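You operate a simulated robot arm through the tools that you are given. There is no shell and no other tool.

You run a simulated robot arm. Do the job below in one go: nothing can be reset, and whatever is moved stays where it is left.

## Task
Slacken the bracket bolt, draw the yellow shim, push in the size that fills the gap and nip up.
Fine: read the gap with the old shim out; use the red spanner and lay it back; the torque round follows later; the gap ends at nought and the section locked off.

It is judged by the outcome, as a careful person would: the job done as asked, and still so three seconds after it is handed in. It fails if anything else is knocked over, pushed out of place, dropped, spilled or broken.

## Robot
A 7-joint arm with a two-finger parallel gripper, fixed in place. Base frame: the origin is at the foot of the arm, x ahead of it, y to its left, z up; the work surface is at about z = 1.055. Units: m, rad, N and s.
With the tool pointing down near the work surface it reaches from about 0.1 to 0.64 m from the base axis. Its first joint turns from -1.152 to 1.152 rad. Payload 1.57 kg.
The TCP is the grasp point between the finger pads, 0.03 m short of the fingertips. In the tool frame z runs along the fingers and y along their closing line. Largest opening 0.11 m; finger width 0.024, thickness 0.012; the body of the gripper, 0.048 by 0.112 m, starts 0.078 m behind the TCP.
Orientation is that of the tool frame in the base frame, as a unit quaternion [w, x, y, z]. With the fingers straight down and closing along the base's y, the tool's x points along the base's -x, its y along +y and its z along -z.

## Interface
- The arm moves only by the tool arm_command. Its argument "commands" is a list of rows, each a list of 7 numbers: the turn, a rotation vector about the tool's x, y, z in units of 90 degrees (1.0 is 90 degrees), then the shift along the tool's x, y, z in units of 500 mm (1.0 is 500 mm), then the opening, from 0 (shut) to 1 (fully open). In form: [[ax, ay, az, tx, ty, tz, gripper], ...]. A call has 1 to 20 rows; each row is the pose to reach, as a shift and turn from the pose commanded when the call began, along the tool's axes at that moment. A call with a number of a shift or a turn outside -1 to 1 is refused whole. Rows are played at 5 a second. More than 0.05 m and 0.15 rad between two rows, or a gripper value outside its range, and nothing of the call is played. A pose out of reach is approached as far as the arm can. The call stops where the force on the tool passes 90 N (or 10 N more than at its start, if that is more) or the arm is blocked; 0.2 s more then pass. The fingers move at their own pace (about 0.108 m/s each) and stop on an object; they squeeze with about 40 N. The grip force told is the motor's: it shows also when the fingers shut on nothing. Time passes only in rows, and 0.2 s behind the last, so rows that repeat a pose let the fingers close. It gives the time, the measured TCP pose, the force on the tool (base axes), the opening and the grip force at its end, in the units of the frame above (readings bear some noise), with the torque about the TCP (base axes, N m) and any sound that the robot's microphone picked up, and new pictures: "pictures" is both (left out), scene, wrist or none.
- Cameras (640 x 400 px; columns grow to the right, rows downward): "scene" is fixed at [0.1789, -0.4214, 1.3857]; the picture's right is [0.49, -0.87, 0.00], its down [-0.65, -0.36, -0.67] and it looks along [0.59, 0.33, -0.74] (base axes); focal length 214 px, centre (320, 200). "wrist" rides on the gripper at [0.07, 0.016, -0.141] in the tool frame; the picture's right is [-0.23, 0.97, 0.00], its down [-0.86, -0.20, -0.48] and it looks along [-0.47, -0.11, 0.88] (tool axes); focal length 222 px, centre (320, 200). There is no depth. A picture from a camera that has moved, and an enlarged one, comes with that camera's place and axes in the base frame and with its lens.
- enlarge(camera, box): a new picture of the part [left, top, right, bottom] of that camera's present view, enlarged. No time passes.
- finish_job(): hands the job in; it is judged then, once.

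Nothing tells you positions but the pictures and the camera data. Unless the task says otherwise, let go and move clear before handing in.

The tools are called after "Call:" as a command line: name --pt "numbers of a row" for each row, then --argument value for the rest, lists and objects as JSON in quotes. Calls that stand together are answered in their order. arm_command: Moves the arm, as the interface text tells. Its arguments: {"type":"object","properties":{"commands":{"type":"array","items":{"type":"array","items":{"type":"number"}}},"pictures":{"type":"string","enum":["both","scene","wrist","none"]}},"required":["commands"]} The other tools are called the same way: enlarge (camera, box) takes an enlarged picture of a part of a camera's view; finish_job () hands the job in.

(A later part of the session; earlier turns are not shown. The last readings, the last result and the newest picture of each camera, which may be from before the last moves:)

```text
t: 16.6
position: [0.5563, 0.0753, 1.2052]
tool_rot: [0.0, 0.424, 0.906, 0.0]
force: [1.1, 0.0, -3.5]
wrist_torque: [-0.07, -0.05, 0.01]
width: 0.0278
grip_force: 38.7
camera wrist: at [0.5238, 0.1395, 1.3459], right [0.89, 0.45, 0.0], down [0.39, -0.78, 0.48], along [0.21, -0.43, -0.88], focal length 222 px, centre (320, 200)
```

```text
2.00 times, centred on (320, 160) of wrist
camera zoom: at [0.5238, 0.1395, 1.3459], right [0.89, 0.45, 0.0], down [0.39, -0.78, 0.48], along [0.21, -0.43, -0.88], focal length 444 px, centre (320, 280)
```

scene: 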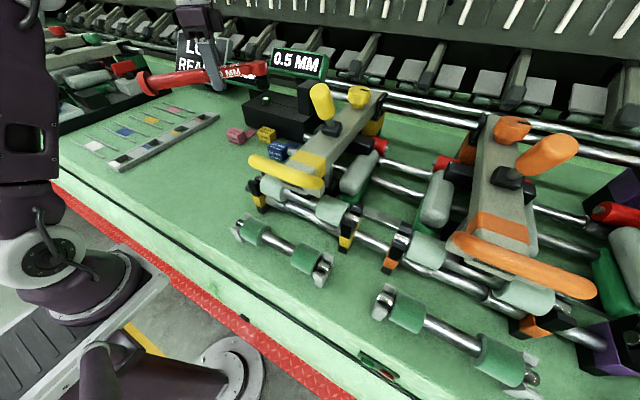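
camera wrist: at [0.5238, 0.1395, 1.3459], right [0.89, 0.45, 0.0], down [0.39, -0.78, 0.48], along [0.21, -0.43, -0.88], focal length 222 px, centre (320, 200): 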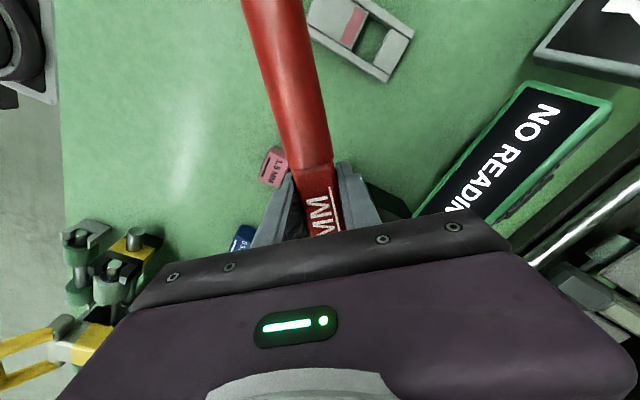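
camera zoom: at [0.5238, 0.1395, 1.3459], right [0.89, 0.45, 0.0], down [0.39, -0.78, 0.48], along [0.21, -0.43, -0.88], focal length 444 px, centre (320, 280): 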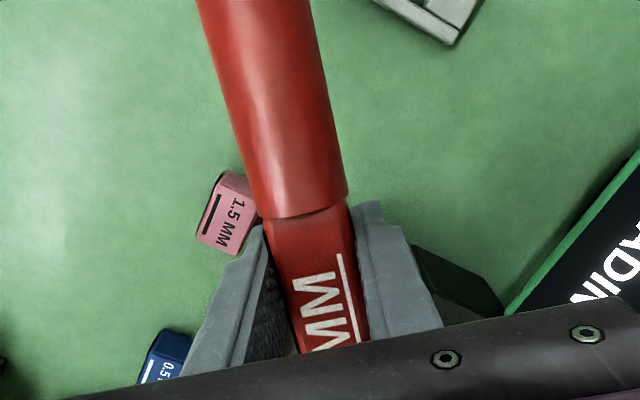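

The socket is over the bolt and about 25 mm above it. I'll zoom in to check lateral alignment before lowering.

Call:
enlarge --camera "scene" --box '[240, 55, 300, 110]'

```text
7.27 times, centred on (270, 82) of scene
camera zoom: at [0.179, -0.4214, 1.3857], right [0.49, -0.87, 0.0], down [-0.65, -0.36, -0.67], along [0.59, 0.33, -0.74], focal length 1560 px, centre (684, 1054)
```

zoom: 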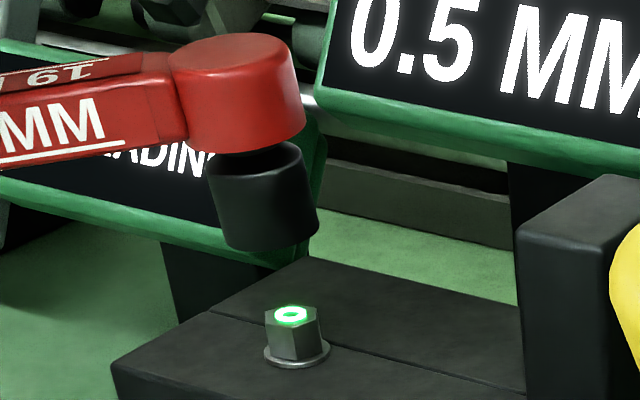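

The socket looks about 2–3 mm short of the bolt axis along the handle. I'll correct that while lowering most of the way, then check again.

Call:
arm_command --pt "0 0 0 -0.005 0 0 0" --pt "0 0 0 -0.005 0 0.02 0" --pt "0 0 0 -0.005 0 0.04 0" --pt "0 0 0 -0.005 0 0.04 0" --pictures "none"

Call:
enlarge --camera "scene" --box '[240, 65, 290, 110]'

```text
t: 17.6
position: [0.558, 0.074, 1.1859]
tool_rot: [-0.001, 0.422, 0.907, 0.0]
force: [-0.2, 0.1, -3.5]
wrist_torque: [-0.08, -0.07, 0.0]
width: 0.0277
grip_force: 37.5
```

```text
8.89 times, centred on (265, 88) of scene
camera zoom: at [0.179, -0.4214, 1.3857], right [0.49, -0.87, 0.0], down [-0.65, -0.36, -0.67], along [0.59, 0.33, -0.74], focal length 1906 px, centre (809, 1200)
```

zoom: 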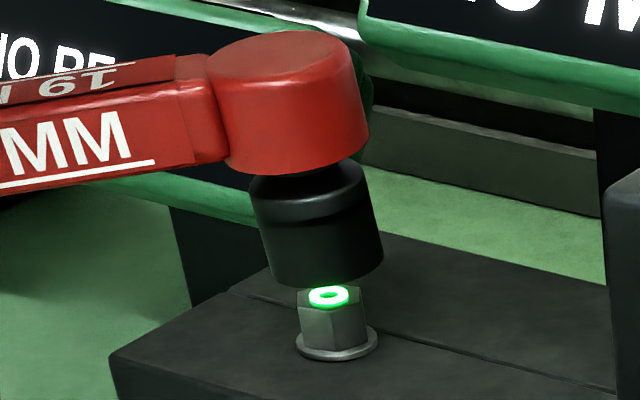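

The socket now sits over the bolt axis to within about a millimetre. I'll lower gently until it touches or drops on.

Call:
arm_command --pt "0 0 0 0 0 0.006 0" --pt "0 0 0 0 0 0.012 0" --pt "0 0 0 0 0 0.018 0" --pt "0 0 0 0 0 0.018 0" --pictures "none"

Call:
enlarge --camera "scene" --box '[240, 65, 290, 110]'

```text
t: 18.6
position: [0.5586, 0.0727, 1.177]
tool_rot: [0.001, 0.423, 0.906, 0.0]
force: [-0.2, -0.4, -4.1]
wrist_torque: [-0.1, -0.09, 0.01]
width: 0.0278
grip_force: 38.5
```

```text
8.89 times, centred on (265, 88) of scene
camera zoom: at [0.179, -0.4214, 1.3857], right [0.49, -0.87, 0.0], down [-0.65, -0.36, -0.67], along [0.59, 0.33, -0.74], focal length 1906 px, centre (809, 1200)
```

zoom: 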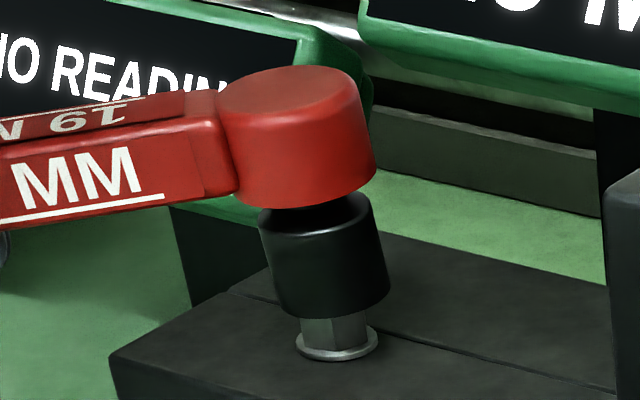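

The socket is at the bolt top with no contact force yet. I'll keep lowering in small steps.

Call:
arm_command --pt "0 0 0 0 0 0.004 0" --pt "0 0 0 0 0 0.008 0" --pt "0 0 0 0 0 0.012 0" --pt "0 0 0 0 0 0.012 0" --pictures "none"

Call:
enlarge --camera "scene" --box '[240, 65, 290, 110]'

```text
t: 19.6
position: [0.5573, 0.0733, 1.1709]
tool_rot: [0.001, 0.422, 0.907, 0.0]
force: [-0.4, -0.1, -3.4]
wrist_torque: [-0.09, -0.06, -0.01]
width: 0.0279
grip_force: 38.0
```

```text
8.89 times, centred on (265, 88) of scene
camera zoom: at [0.179, -0.4214, 1.3857], right [0.49, -0.87, 0.0], down [-0.65, -0.36, -0.67], along [0.59, 0.33, -0.74], focal length 1906 px, centre (809, 1200)
```

zoom: 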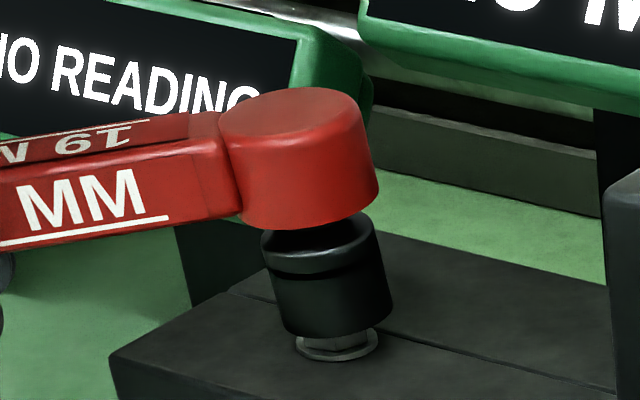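

It is sliding on without resistance. I'll continue down to the bolt's flange.

Call:
arm_command --pt "0 0 0 0 0 0.004 0" --pt "0 0 0 0 0 0.008 0" --pt "0 0 0 0 0 0.012 0" --pt "0 0 0 0 0 0.016 0" --pt "0 0 0 0 0 0.016 0" --pictures "none"

Call:
enlarge --camera "scene" --box '[240, 65, 290, 110]'

```text
t: 20.8
position: [0.5572, 0.0735, 1.1635]
tool_rot: [-0.001, 0.422, 0.907, 0.001]
force: [0.3, -1.1, -4.1]
wrist_torque: [-0.06, -0.03, 0.02]
width: 0.0279
grip_force: 38.0
```

```text
8.89 times, centred on (265, 88) of scene
camera zoom: at [0.179, -0.4214, 1.3857], right [0.49, -0.87, 0.0], down [-0.65, -0.36, -0.67], along [0.59, 0.33, -0.74], focal length 1906 px, centre (809, 1200)
```

zoom: 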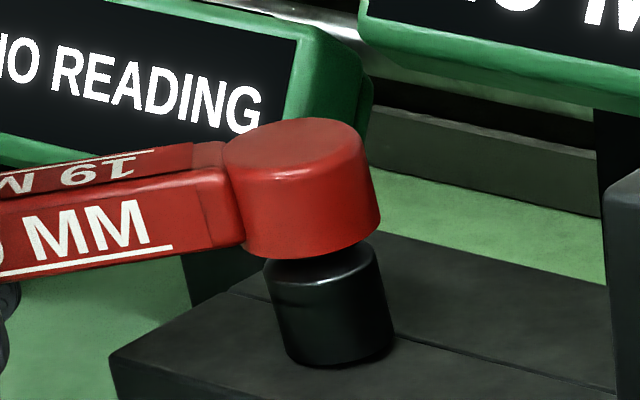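

The socket fully covers the bolt. I'll go down a touch more to feel for seating.

Call:
arm_command --pt "0 0 0 0 0 0.004 0" --pt "0 0 0 0 0 0.007 0" --pt "0 0 0 0 0 0.007 0" --pictures "none"

Call:
enlarge --camera "scene" --box '[240, 65, 290, 110]'

```text
t: 21.6
position: [0.5575, 0.0738, 1.1603]
tool_rot: [0.001, 0.423, 0.906, 0.0]
force: [-0.2, 3.6, 9.8]
wrist_torque: [-0.94, -0.7, 0.19]
width: 0.0278
grip_force: 38.4
```

```text
8.89 times, centred on (265, 88) of scene
camera zoom: at [0.1787, -0.4212, 1.3857], right [0.49, -0.87, 0.0], down [-0.65, -0.36, -0.67], along [0.59, 0.33, -0.74], focal length 1906 px, centre (809, 1200)
```

zoom: 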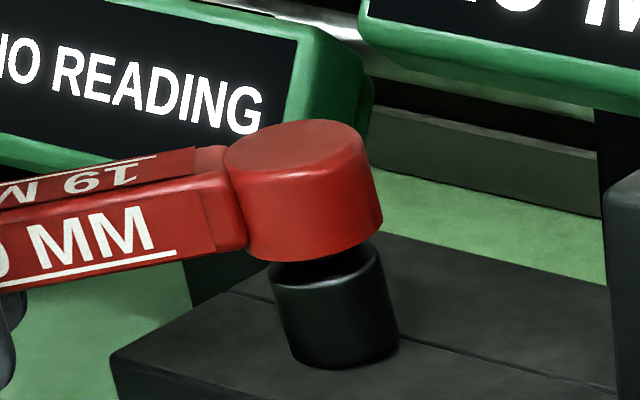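

The socket is seated; the force rose about 14 N. I'll ease the pressure and turn the handle counter-clockwise 30° about the bolt axis, checking torque and sound.

Call:
arm_command --pt "0 0 0 0 0 -0.003 0" --pt "0 0 -0.0556 -0.0008 -0.0179 -0.003 0" --pt "0 0 -0.1111 -0.0031 -0.0357 -0.003 0" --pt "0 0 -0.1667 -0.007 -0.0532 -0.003 0" --pt "0 0 -0.2222 -0.0124 -0.0703 -0.003 0" --pt "0 0 -0.2778 -0.0193 -0.0869 -0.003 0" --pt "0 0 -0.3333 -0.0276 -0.1028 -0.003 0" --pt "0 0 -0.3333 -0.0276 -0.1028 -0.003 0"

Call:
enlarge --camera "scene" --box '[190, 40, 340, 150]'

```text
t: 23.4
position: [0.5269, 0.0297, 1.1597]
tool_rot: [0.0, 0.174, 0.985, 0.0]
force: [0.6, -0.1, -4.4]
wrist_torque: [-0.05, -0.07, 0.03]
width: 0.0279
grip_force: 38.3
camera wrist: at [0.4666, 0.0692, 1.3013], right [0.55, 0.84, 0.0], down [0.74, -0.48, 0.48], along [0.4, -0.26, -0.88], focal length 222 px, centre (320, 200)
```

scene: 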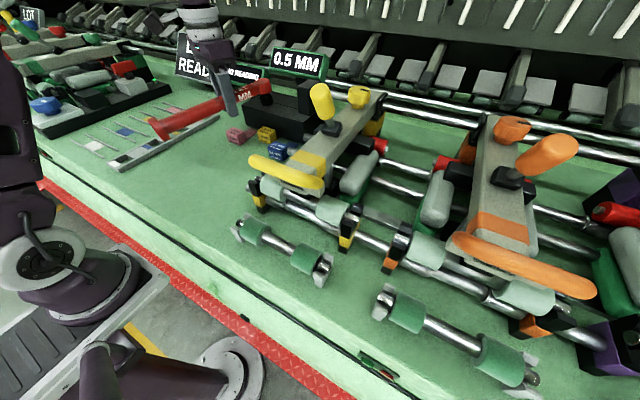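
wrist: 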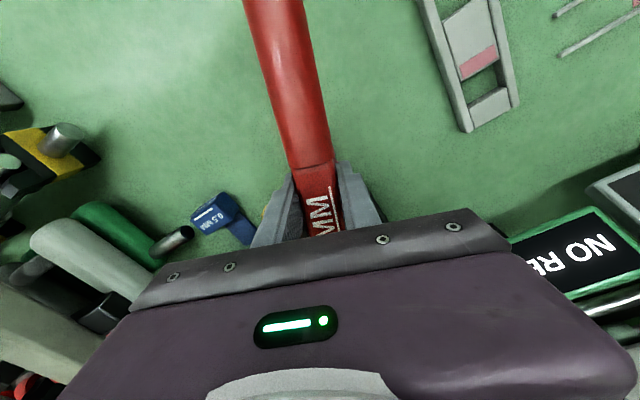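

```text
3.64 times, centred on (265, 95) of scene
camera zoom: at [0.179, -0.4214, 1.3857], right [0.49, -0.87, 0.0], down [-0.65, -0.36, -0.67], along [0.59, 0.33, -0.74], focal length 780 px, centre (520, 582)
```

zoom: 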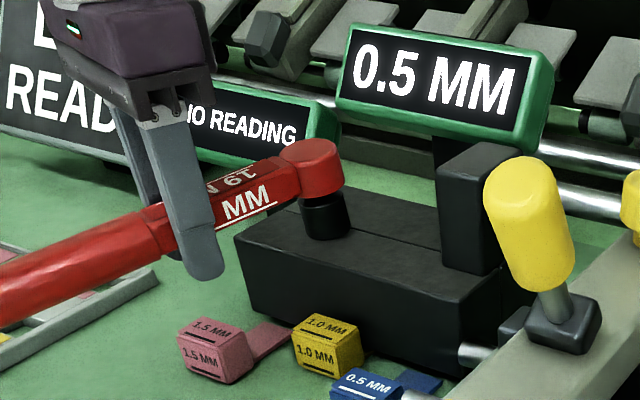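

There was no resistance and no change on the display after 30°. I'll continue the stroke another 40°.

Call:
arm_command --pt "0 0 -0.0889 -0.002 -0.0286 0 0" --pt "0 0 -0.1778 -0.008 -0.0567 0 0" --pt "0 0 -0.2667 -0.0178 -0.0836 0 0" --pt "0 0 -0.3556 -0.0312 -0.109 0 0" --pt "0 0 -0.4444 -0.0481 -0.1322 0 0" --pt "0 0 -0.4444 -0.0481 -0.1322 0 0"

Call:
enlarge --camera "scene" --box '[190, 40, 340, 150]'

```text
t: 24.8
position: [0.5274, -0.0394, 1.1619]
tool_rot: [0.0, -0.175, 0.984, 0.0]
force: [-0.5, -0.5, -4.7]
wrist_torque: [0.03, -0.12, 0.0]
width: 0.0276
grip_force: 37.7
camera wrist: at [0.4558, -0.0485, 1.3024], right [-0.12, 0.99, 0.0], down [0.87, 0.11, 0.48], along [0.48, 0.06, -0.88], focal length 222 px, centre (320, 200)
```

scene: 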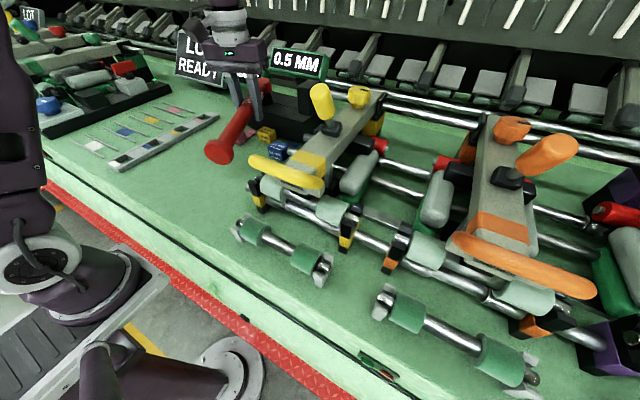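
wrist: 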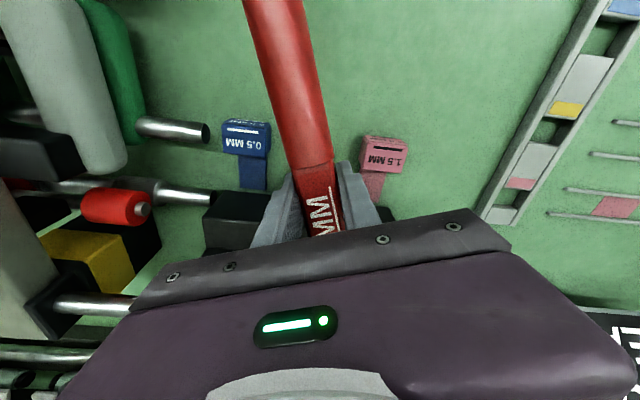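

```text
3.64 times, centred on (265, 95) of scene
camera zoom: at [0.179, -0.4214, 1.3857], right [0.49, -0.87, 0.0], down [-0.65, -0.36, -0.67], along [0.59, 0.33, -0.74], focal length 780 px, centre (520, 582)
```

zoom: 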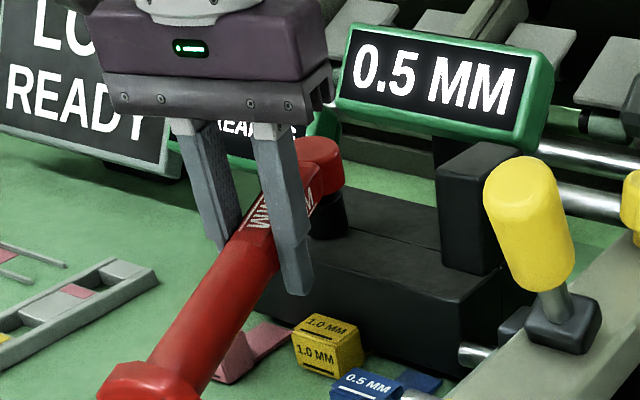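

Still no resistance. I'll lift the socket off to see whether the bolt turned.

Call:
arm_command --pt "0 0 0 0 0 -0.04 0" --pt "0 0 0 0 0 -0.08 0" --pt "0 0 0 0 0 -0.08 0"

Call:
enlarge --camera "scene" --box '[250, 80, 290, 110]'

Call:
enlarge --camera "scene" --box '[190, 40, 340, 150]'

```text
t: 25.6
position: [0.5266, -0.04, 1.2022]
tool_rot: [0.0, -0.173, 0.985, 0.001]
force: [0.4, -0.1, -3.8]
wrist_torque: [0.01, -0.07, -0.03]
width: 0.028
grip_force: 38.5
camera wrist: at [0.4552, -0.0489, 1.3423], right [-0.12, 0.99, 0.0], down [0.87, 0.1, 0.48], along [0.47, 0.06, -0.88], focal length 222 px, centre (320, 200)
```

scene: 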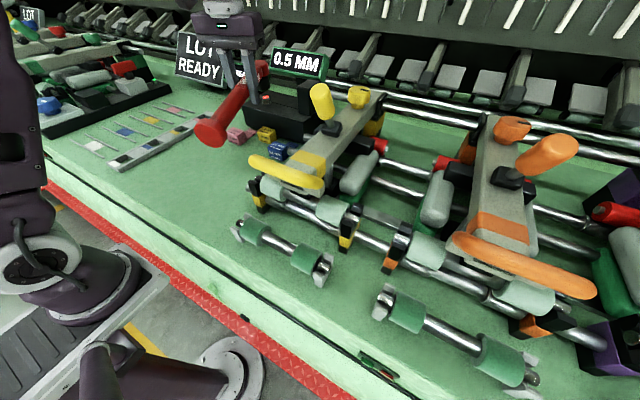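
wrist: 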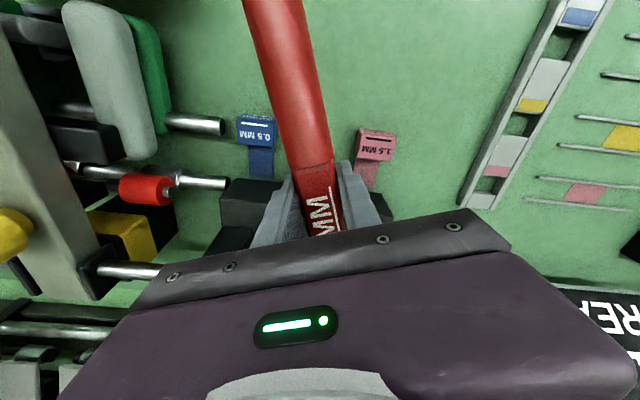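

```text
13.33 times, centred on (270, 95) of scene
camera zoom: at [0.179, -0.4214, 1.3857], right [0.49, -0.87, 0.0], down [-0.65, -0.36, -0.67], along [0.59, 0.33, -0.74], focal length 2860 px, centre (987, 1600)
```

zoom: 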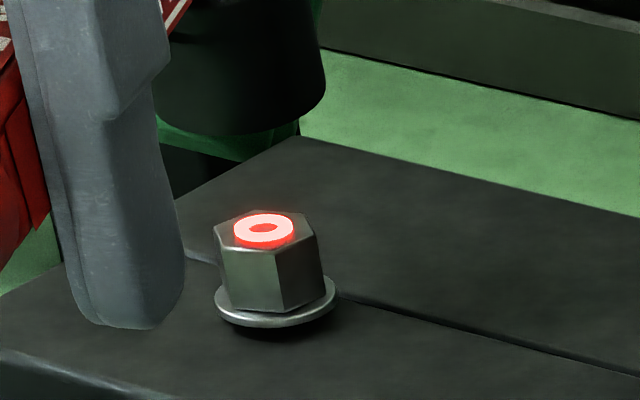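

```text
3.64 times, centred on (265, 95) of scene
camera zoom: at [0.179, -0.4214, 1.3857], right [0.49, -0.87, 0.0], down [-0.65, -0.36, -0.67], along [0.59, 0.33, -0.74], focal length 780 px, centre (520, 582)
```

zoom: 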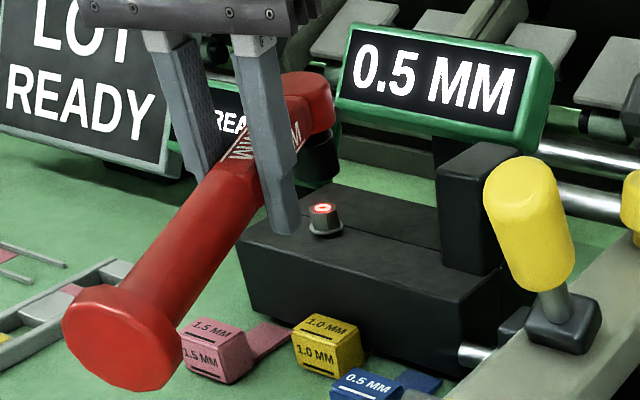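

The bolt's ring turned red and the bolt rose slightly, so it is slack now. I'll take the spanner back to its place beside the tray and lay it down.

Call:
arm_command --pt "0 0 0.04 0.003 0.06 0 0" --pt "0 0 0.08 0.006 0.13 0 0" --pt "0 0 0.13 0.009 0.2 0 0" --pt "0 0 0.18 0.012 0.28 0 0" --pt "0 0 0.2217 0.0156 0.3497 0 0" --pt "0 0 0.2217 0.0156 0.3497 0 0"

Call:
enlarge --camera "scene" --box '[90, 20, 310, 180]'

Call:
enlarge --camera "scene" --box '[215, 40, 335, 150]'

```text
t: 27.0
position: [0.4598, 0.1224, 1.1995]
tool_rot: [0.0, 0.0, 1.0, 0.0]
force: [-0.3, 0.4, -4.1]
wrist_torque: [0.01, -0.08, 0.01]
width: 0.0279
grip_force: 38.3
camera wrist: at [0.3903, 0.1381, 1.34], right [0.23, 0.97, 0.0], down [0.85, -0.2, 0.48], along [0.47, -0.11, -0.88], focal length 222 px, centre (320, 200)
```

scene: 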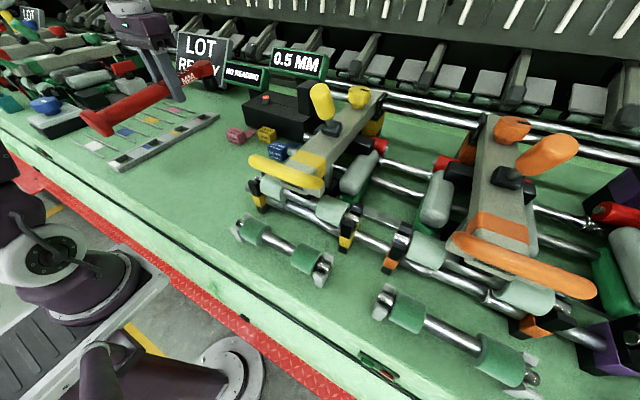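
wrist: 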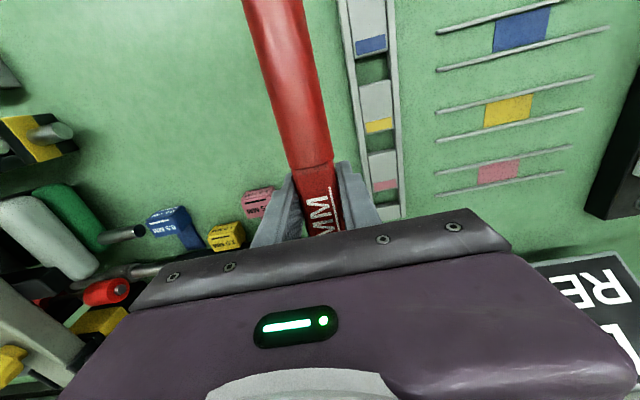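

```text
2.50 times, centred on (200, 100) of scene
camera zoom: at [0.179, -0.4213, 1.3857], right [0.49, -0.87, 0.0], down [-0.65, -0.36, -0.67], along [0.59, 0.33, -0.74], focal length 536 px, centre (620, 450)
```

zoom: 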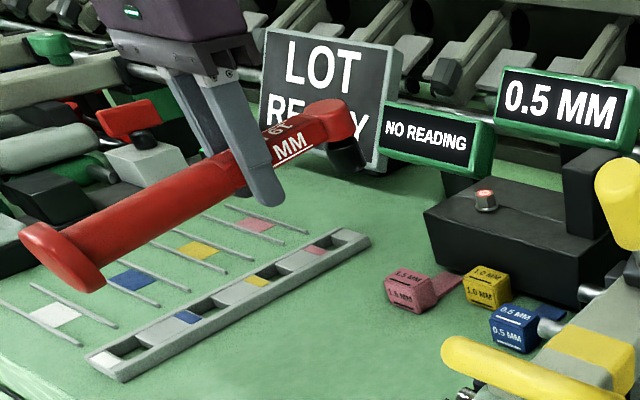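

```text
3.64 times, centred on (275, 95) of scene
camera zoom: at [0.179, -0.4213, 1.3857], right [0.49, -0.87, 0.0], down [-0.65, -0.36, -0.67], along [0.59, 0.33, -0.74], focal length 780 px, centre (484, 582)
```

zoom: 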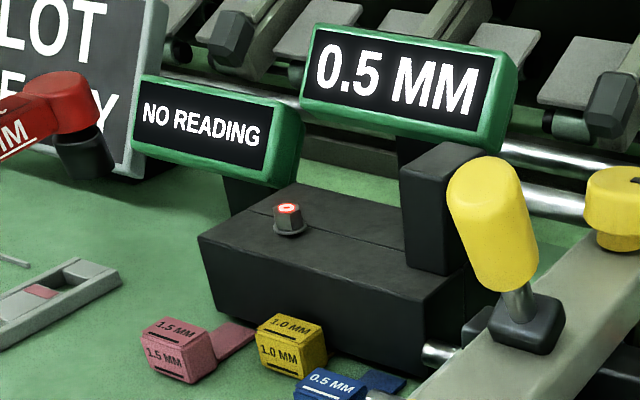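

I'm back above the spanner's place at the original x, y and yaw. I'll lower it and check for contact before releasing.

Call:
arm_command --pt "0 0 0 0 0 0.06 0" --pt "0 0 0 0 0 0.12 0" --pt "0 0 0 0 0 0.17 0" --pt "0 0 0 0 0 0.2 0" --pt "0 0 0 0 0 0.212 0" --pt "0 0 0 0 0 0.212 0" --pictures "none"

Call:
enlarge --camera "scene" --box '[100, 60, 260, 190]'

```text
t: 28.4
position: [0.4609, 0.1225, 1.0952]
tool_rot: [0.001, 0.001, 1.0, 0.0]
force: [2.0, -0.5, 4.5]
wrist_torque: [0.04, 1.18, -0.02]
width: 0.0277
grip_force: 38.1
```

```text
3.08 times, centred on (180, 125) of scene
camera zoom: at [0.179, -0.4214, 1.3857], right [0.49, -0.87, 0.0], down [-0.65, -0.36, -0.67], along [0.59, 0.33, -0.74], focal length 660 px, centre (751, 431)
```

zoom: 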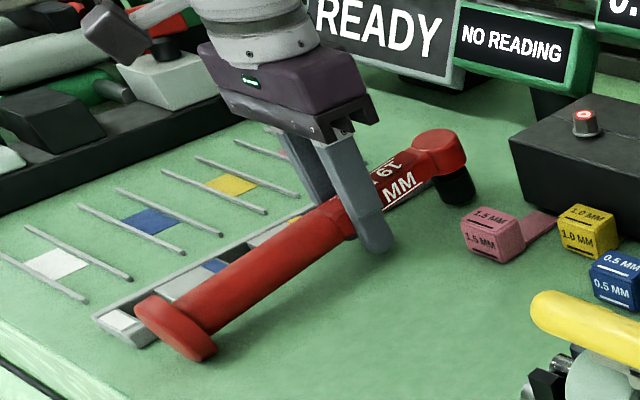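

The disc end is on the bench and the head is about 1–2 mm above it. I'll release and rise.

Call:
arm_command --pt "0 0 0 0 0 0.001 0" --pt "0 0 0 0 0 0.001 0.35" --pt "0 0 0 0 0 0.001 0.545" --pt "0 0 0 0 0 0.001 0.545" --pt "0 0 0 0 0 0.001 0.545" --pt "0 0 0 0 0 -0.05 0.545" --pt "0 0 0 0 0 -0.12 0.545" --pt "0 0 0 0 0 -0.2 0.545" --pt "0 0 0 0 0 -0.2 0.545"

Call:
enlarge --camera "scene" --box '[100, 60, 260, 190]'

Call:
enlarge --camera "scene" --box '[220, 110, 320, 180]'

```text
t: 30.4
position: [0.4591, 0.1216, 1.1974]
tool_rot: [-0.001, -0.001, 1.0, 0.0]
force: [-0.6, 0.1, 0.0]
wrist_torque: [0.0, -0.01, 0.01]
width: 0.0599
grip_force: 0.0
camera wrist: at [0.3884, 0.1378, 1.3375], right [0.23, 0.97, 0.0], down [0.86, -0.2, 0.48], along [0.47, -0.11, -0.88], focal length 222 px, centre (320, 200)
```

scene: 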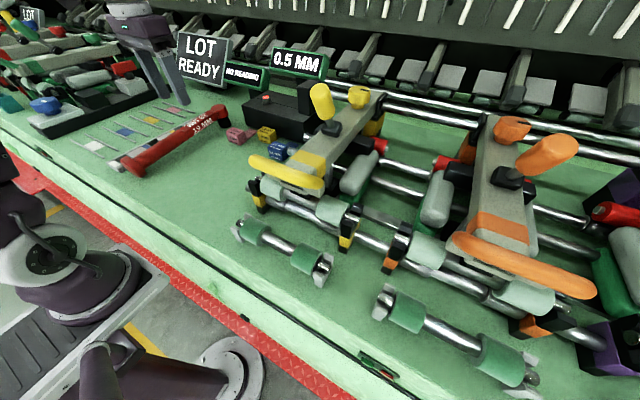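
wrist: 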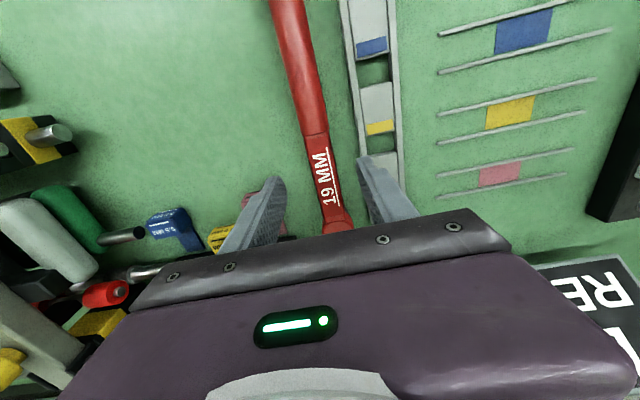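

```text
3.08 times, centred on (180, 125) of scene
camera zoom: at [0.1789, -0.4214, 1.3857], right [0.49, -0.87, 0.0], down [-0.65, -0.36, -0.67], along [0.59, 0.33, -0.74], focal length 660 px, centre (751, 431)
```

zoom: 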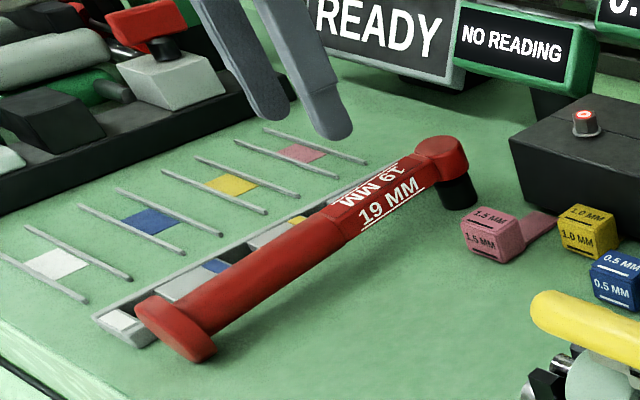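

```text
5.71 times, centred on (270, 145) of scene
camera zoom: at [0.1789, -0.4214, 1.3857], right [0.49, -0.87, 0.0], down [-0.65, -0.36, -0.67], along [0.59, 0.33, -0.74], focal length 1226 px, centre (606, 514)
```

zoom: 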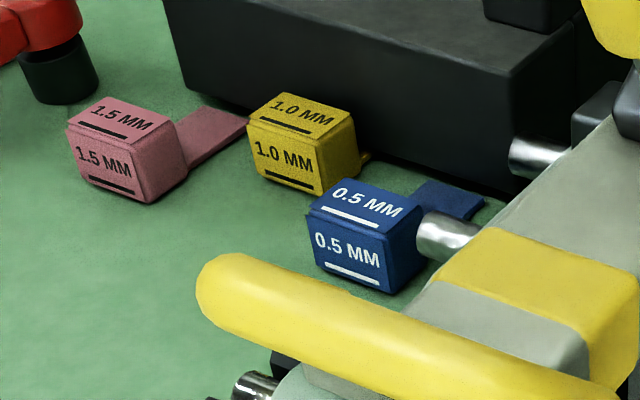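

The spanner is back in place. Now I'll move over the yellow shim to measure the shim handles.

Call:
arm_command --pt "0 0 0 -0.02 -0.05 -0.02 0.6" --pt "0 0 0 -0.06 -0.12 -0.026 0.7" --pt "0 0 0 -0.1 -0.2 -0.026 0.8" --pt "0 0 0 -0.13 -0.28 -0.026 0.8" --pt "0 0 0 -0.13 -0.284 -0.026 0.8"

Call:
enlarge --camera "wrist" --box '[200, 80, 460, 230]'

```text
t: 31.6
position: [0.5254, -0.0214, 1.2092]
tool_rot: [-0.001, 0.0, 1.0, 0.0]
force: [-0.9, 0.5, 0.9]
wrist_torque: [-0.01, -0.01, 0.03]
width: 0.0879
grip_force: 0.1
camera wrist: at [0.4553, -0.0045, 1.3501], right [0.23, 0.97, 0.0], down [0.86, -0.2, 0.48], along [0.47, -0.11, -0.88], focal length 222 px, centre (320, 200)
```

scene: 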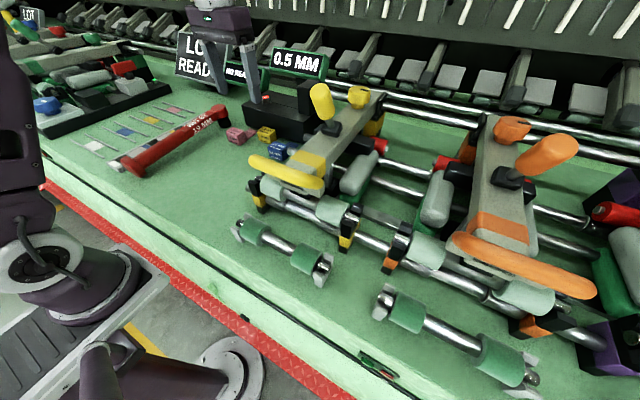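
wrist: 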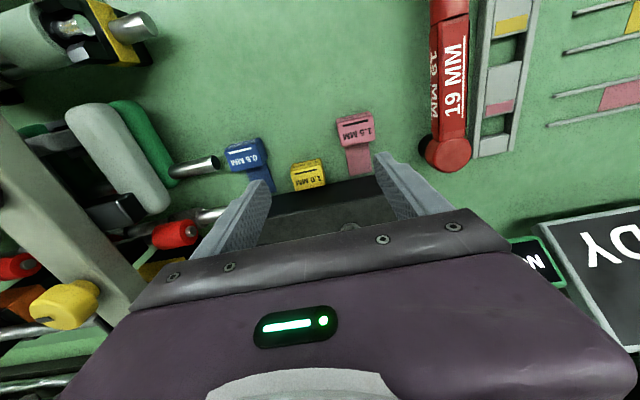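

```text
2.46 times, centred on (330, 155) of wrist
camera zoom: at [0.4553, -0.0045, 1.3501], right [0.23, 0.97, 0.0], down [0.86, -0.2, 0.48], along [0.47, -0.11, -0.88], focal length 547 px, centre (295, 311)
```

zoom: 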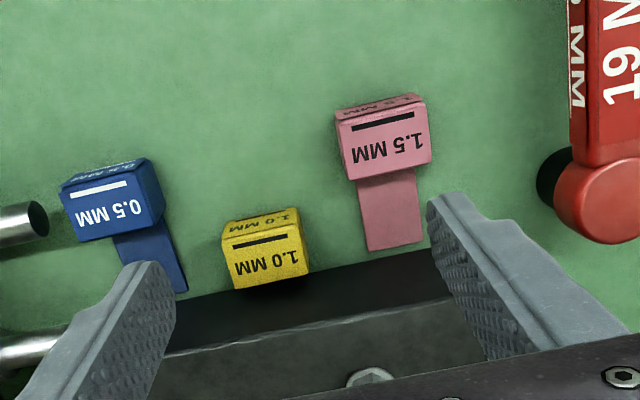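

The yellow handle is centred at about (0.561, -0.044), 41 mm wide with its top at z≈1.087. Pink is at (0.516, 0.025) and blue at (0.517, -0.117). I'll straddle the yellow handle.

Call:
arm_command --pt "0 0 0 -0.03 -0.02 0.02 0.53" --pt "0 0 0 -0.072 -0.0456 0.04 0.53" --pt "0 0 0 -0.072 -0.0456 0.1 0.53" --pt "0 0 0 -0.072 -0.0456 0.15 0.53" --pt "0 0 0 -0.072 -0.0456 0.15 0.53"

Call:
enlarge --camera "wrist" --box '[200, 60, 460, 230]'

Call:
enlarge --camera "scene" --box '[220, 90, 320, 170]'

```text
t: 32.8
position: [0.5612, -0.0427, 1.1334]
tool_rot: [0.0, 0.0, 1.0, -0.001]
force: [0.3, 0.3, -0.6]
wrist_torque: [0.02, 0.03, -0.03]
width: 0.0583
grip_force: 0.0
camera wrist: at [0.492, -0.0271, 1.2754], right [0.23, 0.97, 0.0], down [0.86, -0.2, 0.48], along [0.47, -0.11, -0.88], focal length 222 px, centre (320, 200)
```

scene: 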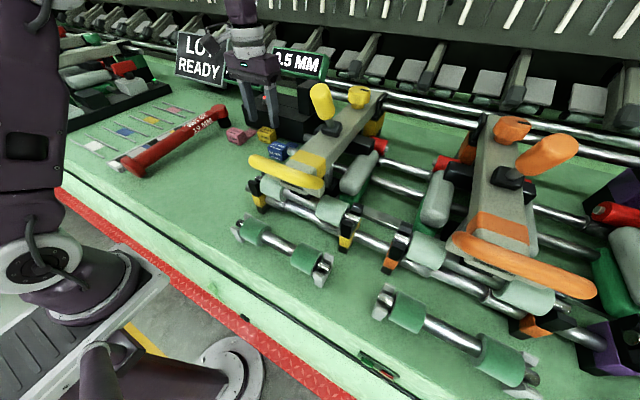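
wrist: 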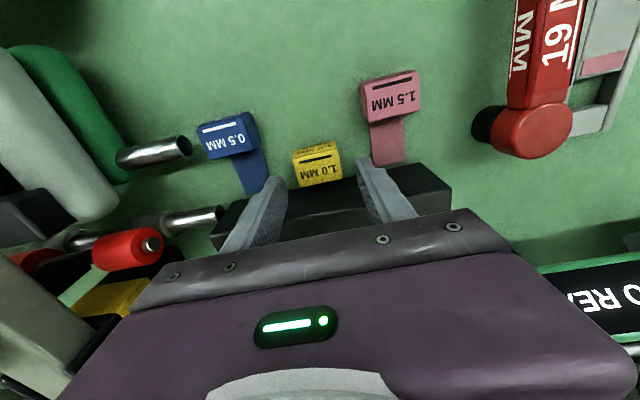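

```text
2.35 times, centred on (330, 145) of wrist
camera zoom: at [0.492, -0.0271, 1.2754], right [0.23, 0.97, 0.0], down [0.86, -0.2, 0.48], along [0.47, -0.11, -0.88], focal length 523 px, centre (296, 329)
```

zoom: 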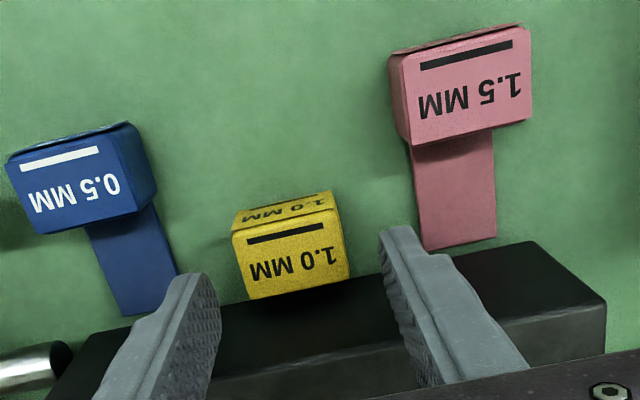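

```text
5.00 times, centred on (270, 130) of scene
camera zoom: at [0.1789, -0.4214, 1.3857], right [0.49, -0.87, 0.0], down [-0.65, -0.36, -0.67], along [0.59, 0.33, -0.74], focal length 1072 px, centre (570, 550)
```

zoom: 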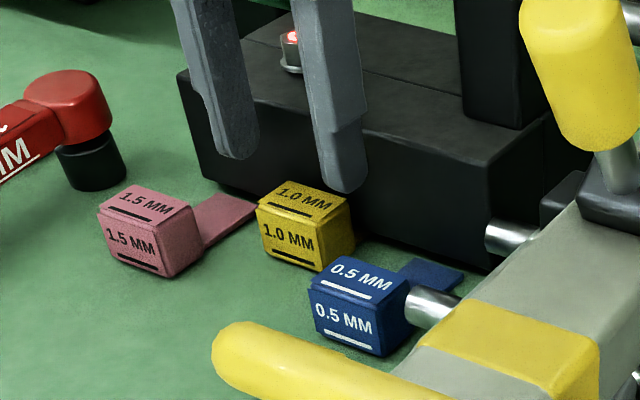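

The fingers are aligned over the yellow handle. I'll lower, close and check the grip.

Call:
arm_command --pt "0 0 0 0 -0.002 0.03 0.53" --pt "0 0 0 0 -0.002 0.06 0.53" --pt "0 0 0 0 -0.002 0.084 0.53" --pt "0 0 0 0 -0.002 0.084 0" --pt "0 0 0 0 -0.002 0.084 0" --pt "0 0 0 0 -0.002 0.084 0"

Call:
enlarge --camera "scene" --box '[220, 90, 320, 170]'

```text
t: 34.2
position: [0.5612, -0.0453, 1.0916]
tool_rot: [0.0, 0.001, 1.0, 0.0]
force: [-1.2, -6.0, -0.6]
wrist_torque: [-0.24, -0.36, 0.16]
width: 0.042
grip_force: 45.0
camera wrist: at [0.4915, -0.0288, 1.2326], right [0.23, 0.97, 0.0], down [0.86, -0.2, 0.48], along [0.47, -0.11, -0.88], focal length 222 px, centre (320, 200)
```

scene: 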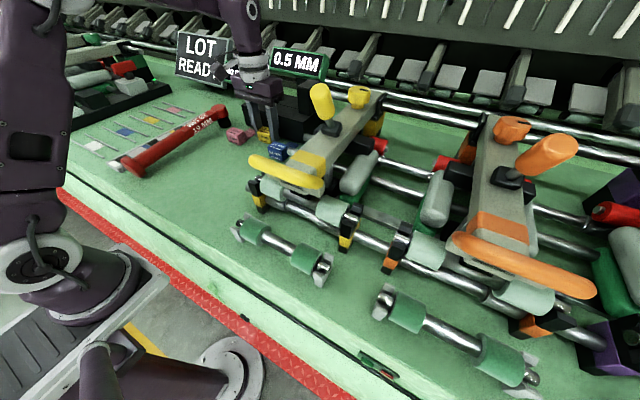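
wrist: 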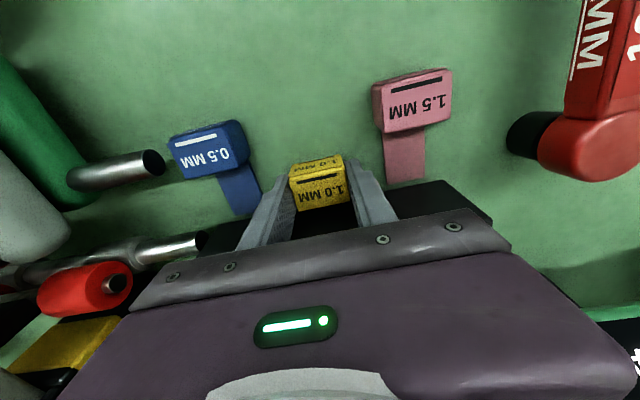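

```text
5.00 times, centred on (270, 130) of scene
camera zoom: at [0.1789, -0.4216, 1.3856], right [0.49, -0.87, 0.0], down [-0.65, -0.36, -0.67], along [0.59, 0.33, -0.74], focal length 1072 px, centre (570, 550)
```

zoom: 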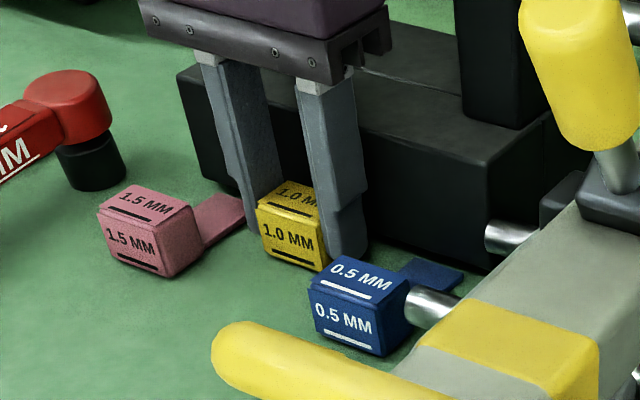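

I have the yellow shim (42 mm grip). I'll draw it straight back along -x, slowly at first.

Call:
arm_command --pt "0 0 0 0.01 -0.002 0 0" --pt "0 0 0 0.02 -0.002 0 0" --pt "0 0 0 0.04 -0.002 0 0" --pt "0 0 0 0.06 -0.002 0 0" --pt "0 0 0 0.08 -0.002 0 0" --pt "0 0 0 0.11 -0.002 0 0" --pt "0 0 0 0.14 -0.002 0 0" --pt "0 0 0 0.18 -0.002 0 0" --pt "0 0 0 0.18 -0.002 0 0"

Call:
enlarge --camera "scene" --box '[160, 30, 340, 170]'

Call:
enlarge --camera "wrist" --box '[160, 80, 480, 260]'

```text
t: 36.2
position: [0.4705, -0.0458, 1.0909]
tool_rot: [-0.001, 0.0, 1.0, 0.0]
force: [-0.3, -0.7, 0.4]
wrist_torque: [-0.02, -0.01, 0.01]
width: 0.0002
grip_force: 21.4
camera wrist: at [0.4012, -0.0302, 1.2321], right [0.23, 0.97, 0.0], down [0.86, -0.2, 0.48], along [0.46, -0.11, -0.88], focal length 222 px, centre (320, 200)
```

scene: 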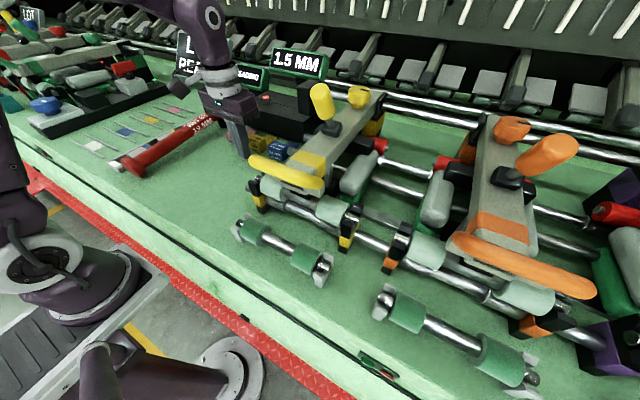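
wrist: 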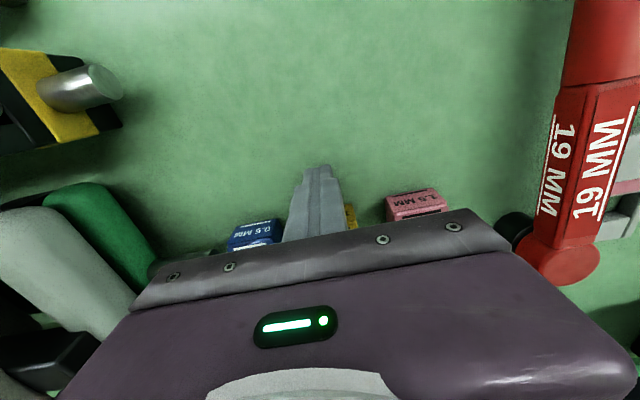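

```text
2.86 times, centred on (250, 100) of scene
camera zoom: at [0.1789, -0.4214, 1.3857], right [0.49, -0.87, 0.0], down [-0.65, -0.36, -0.67], along [0.59, 0.33, -0.74], focal length 613 px, centre (520, 486)
```

zoom: 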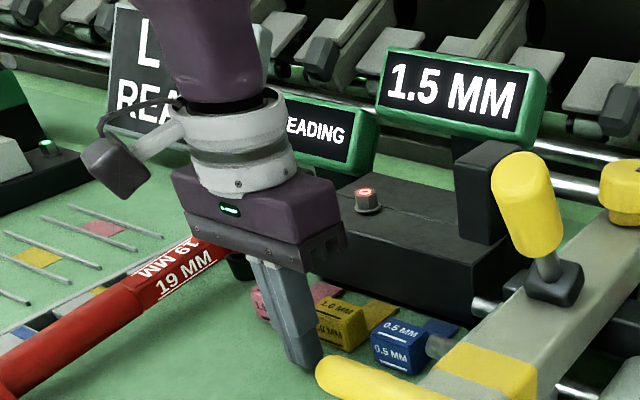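

```text
2.00 times, centred on (320, 170) of wrist
camera zoom: at [0.4012, -0.0302, 1.2321], right [0.23, 0.97, 0.0], down [0.86, -0.2, 0.48], along [0.46, -0.11, -0.88], focal length 444 px, centre (320, 260)
```

zoom: 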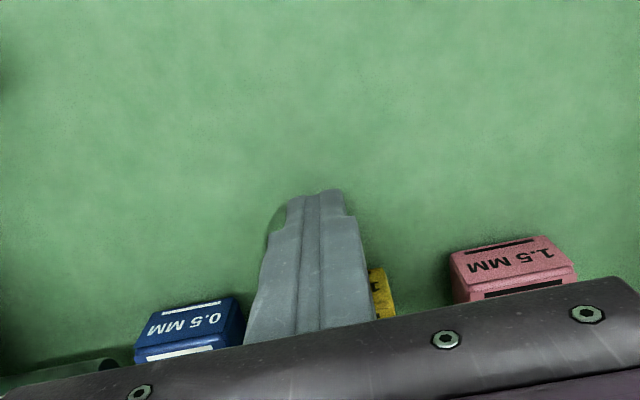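

The display now reads 1.5 MM with the yellow shim drawn, so the pink 1.5 is the one to fit. The yellow handle slipped out of the fingers on the way, so I'll rise and look at where it sits.

Call:
arm_command --pt "0 0 0 0 0 0 0" --pt "0 0 0 0 0 -0.08 0" --pt "0 0 0 -0.03 0 -0.16 0.3" --pt "0 0 0 -0.07 0.02 -0.22 0.5" --pt "0 0 0 -0.07 0.02 -0.22 0.5"

Call:
enlarge --camera "wrist" --box '[180, 60, 460, 230]'

Call:
enlarge --camera "scene" --box '[200, 80, 320, 170]'

```text
t: 37.4
position: [0.5064, -0.038, 1.2011]
tool_rot: [0.0, 0.0, 1.0, 0.0]
force: [0.4, -0.1, -0.2]
wrist_torque: [0.0, -0.01, 0.01]
width: 0.0549
grip_force: 0.0
camera wrist: at [0.4357, -0.0208, 1.3421], right [0.23, 0.97, 0.0], down [0.86, -0.2, 0.48], along [0.47, -0.11, -0.88], focal length 222 px, centre (320, 200)
```

scene: 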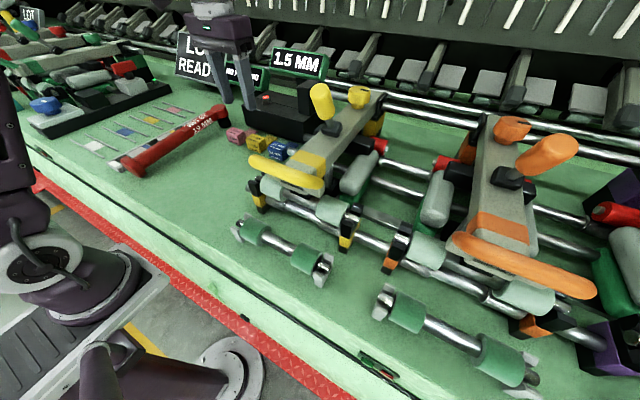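
wrist: 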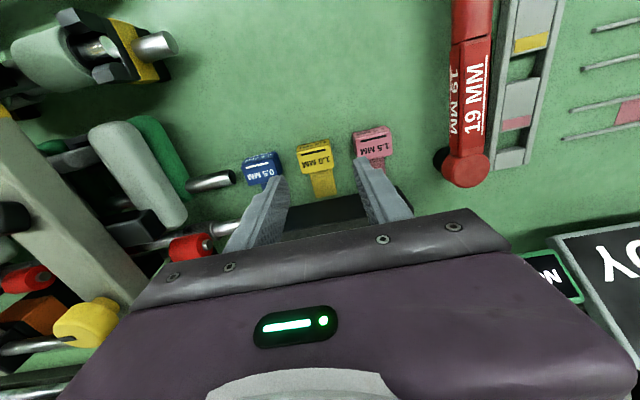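

```text
2.29 times, centred on (320, 145) of wrist
camera zoom: at [0.4357, -0.0208, 1.3421], right [0.23, 0.97, 0.0], down [0.86, -0.2, 0.48], along [0.47, -0.11, -0.88], focal length 508 px, centre (320, 326)
```

zoom: 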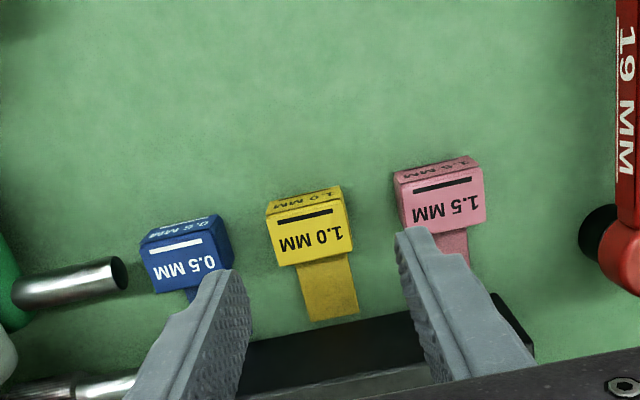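

```text
4.44 times, centred on (260, 125) of scene
camera zoom: at [0.1789, -0.4214, 1.3857], right [0.49, -0.87, 0.0], down [-0.65, -0.36, -0.67], along [0.59, 0.33, -0.74], focal length 953 px, centre (587, 533)
```

zoom: 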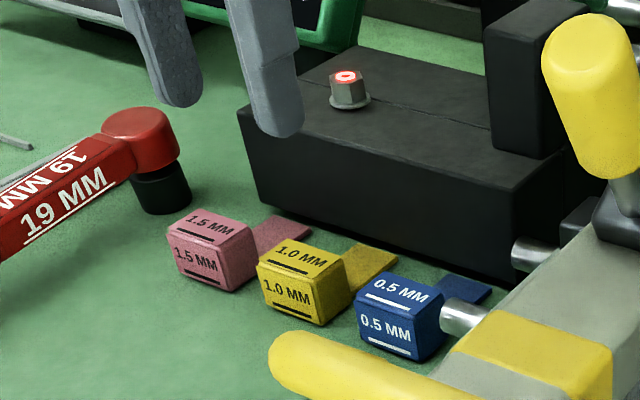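

The yellow shim is fully out, lying square in front of the bracket at (0.519, -0.047). I'll pick it up with a deeper grip and set it aside on the clear bench.

Call:
arm_command --pt "0 0 0 -0.0266 -0.0194 0.03 0.53" --pt "0 0 0 -0.0266 -0.0194 0.1 0.53" --pt "0 0 0 -0.0266 -0.0194 0.17 0.53" --pt "0 0 0 -0.0266 -0.0194 0.226 0.53" --pt "0 0 0 -0.0266 -0.0194 0.226 0.53"

Call:
enlarge --camera "wrist" --box '[180, 60, 460, 230]'

```text
t: 38.6
position: [0.52, -0.0473, 1.0885]
tool_rot: [0.0, 0.0, 1.0, 0.0]
force: [1.1, 0.6, -0.2]
wrist_torque: [0.0, 0.0, 0.03]
width: 0.0585
grip_force: 0.1
camera wrist: at [0.4491, -0.031, 1.2292], right [0.23, 0.97, 0.0], down [0.86, -0.2, 0.48], along [0.47, -0.11, -0.88], focal length 222 px, centre (320, 200)
```

scene: 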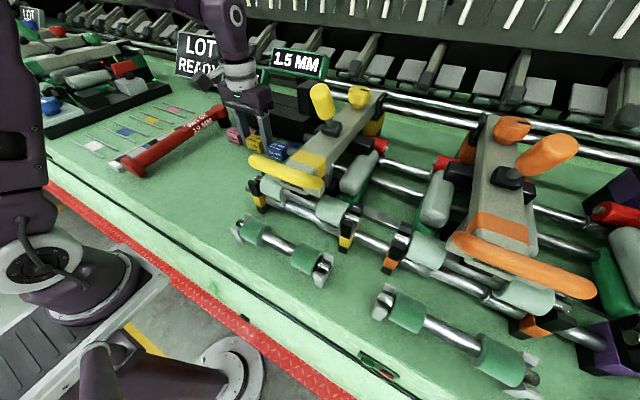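
wrist: 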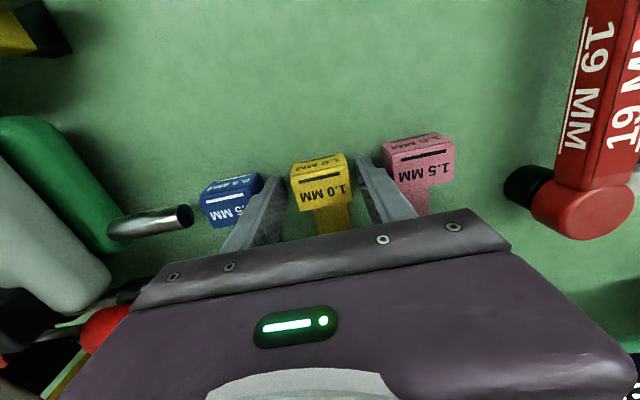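

```text
2.29 times, centred on (320, 145) of wrist
camera zoom: at [0.4491, -0.031, 1.2292], right [0.23, 0.97, 0.0], down [0.86, -0.2, 0.48], along [0.47, -0.11, -0.88], focal length 508 px, centre (320, 326)
```

zoom: 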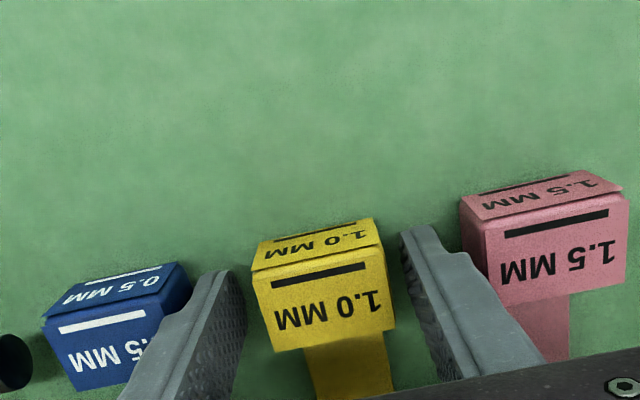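

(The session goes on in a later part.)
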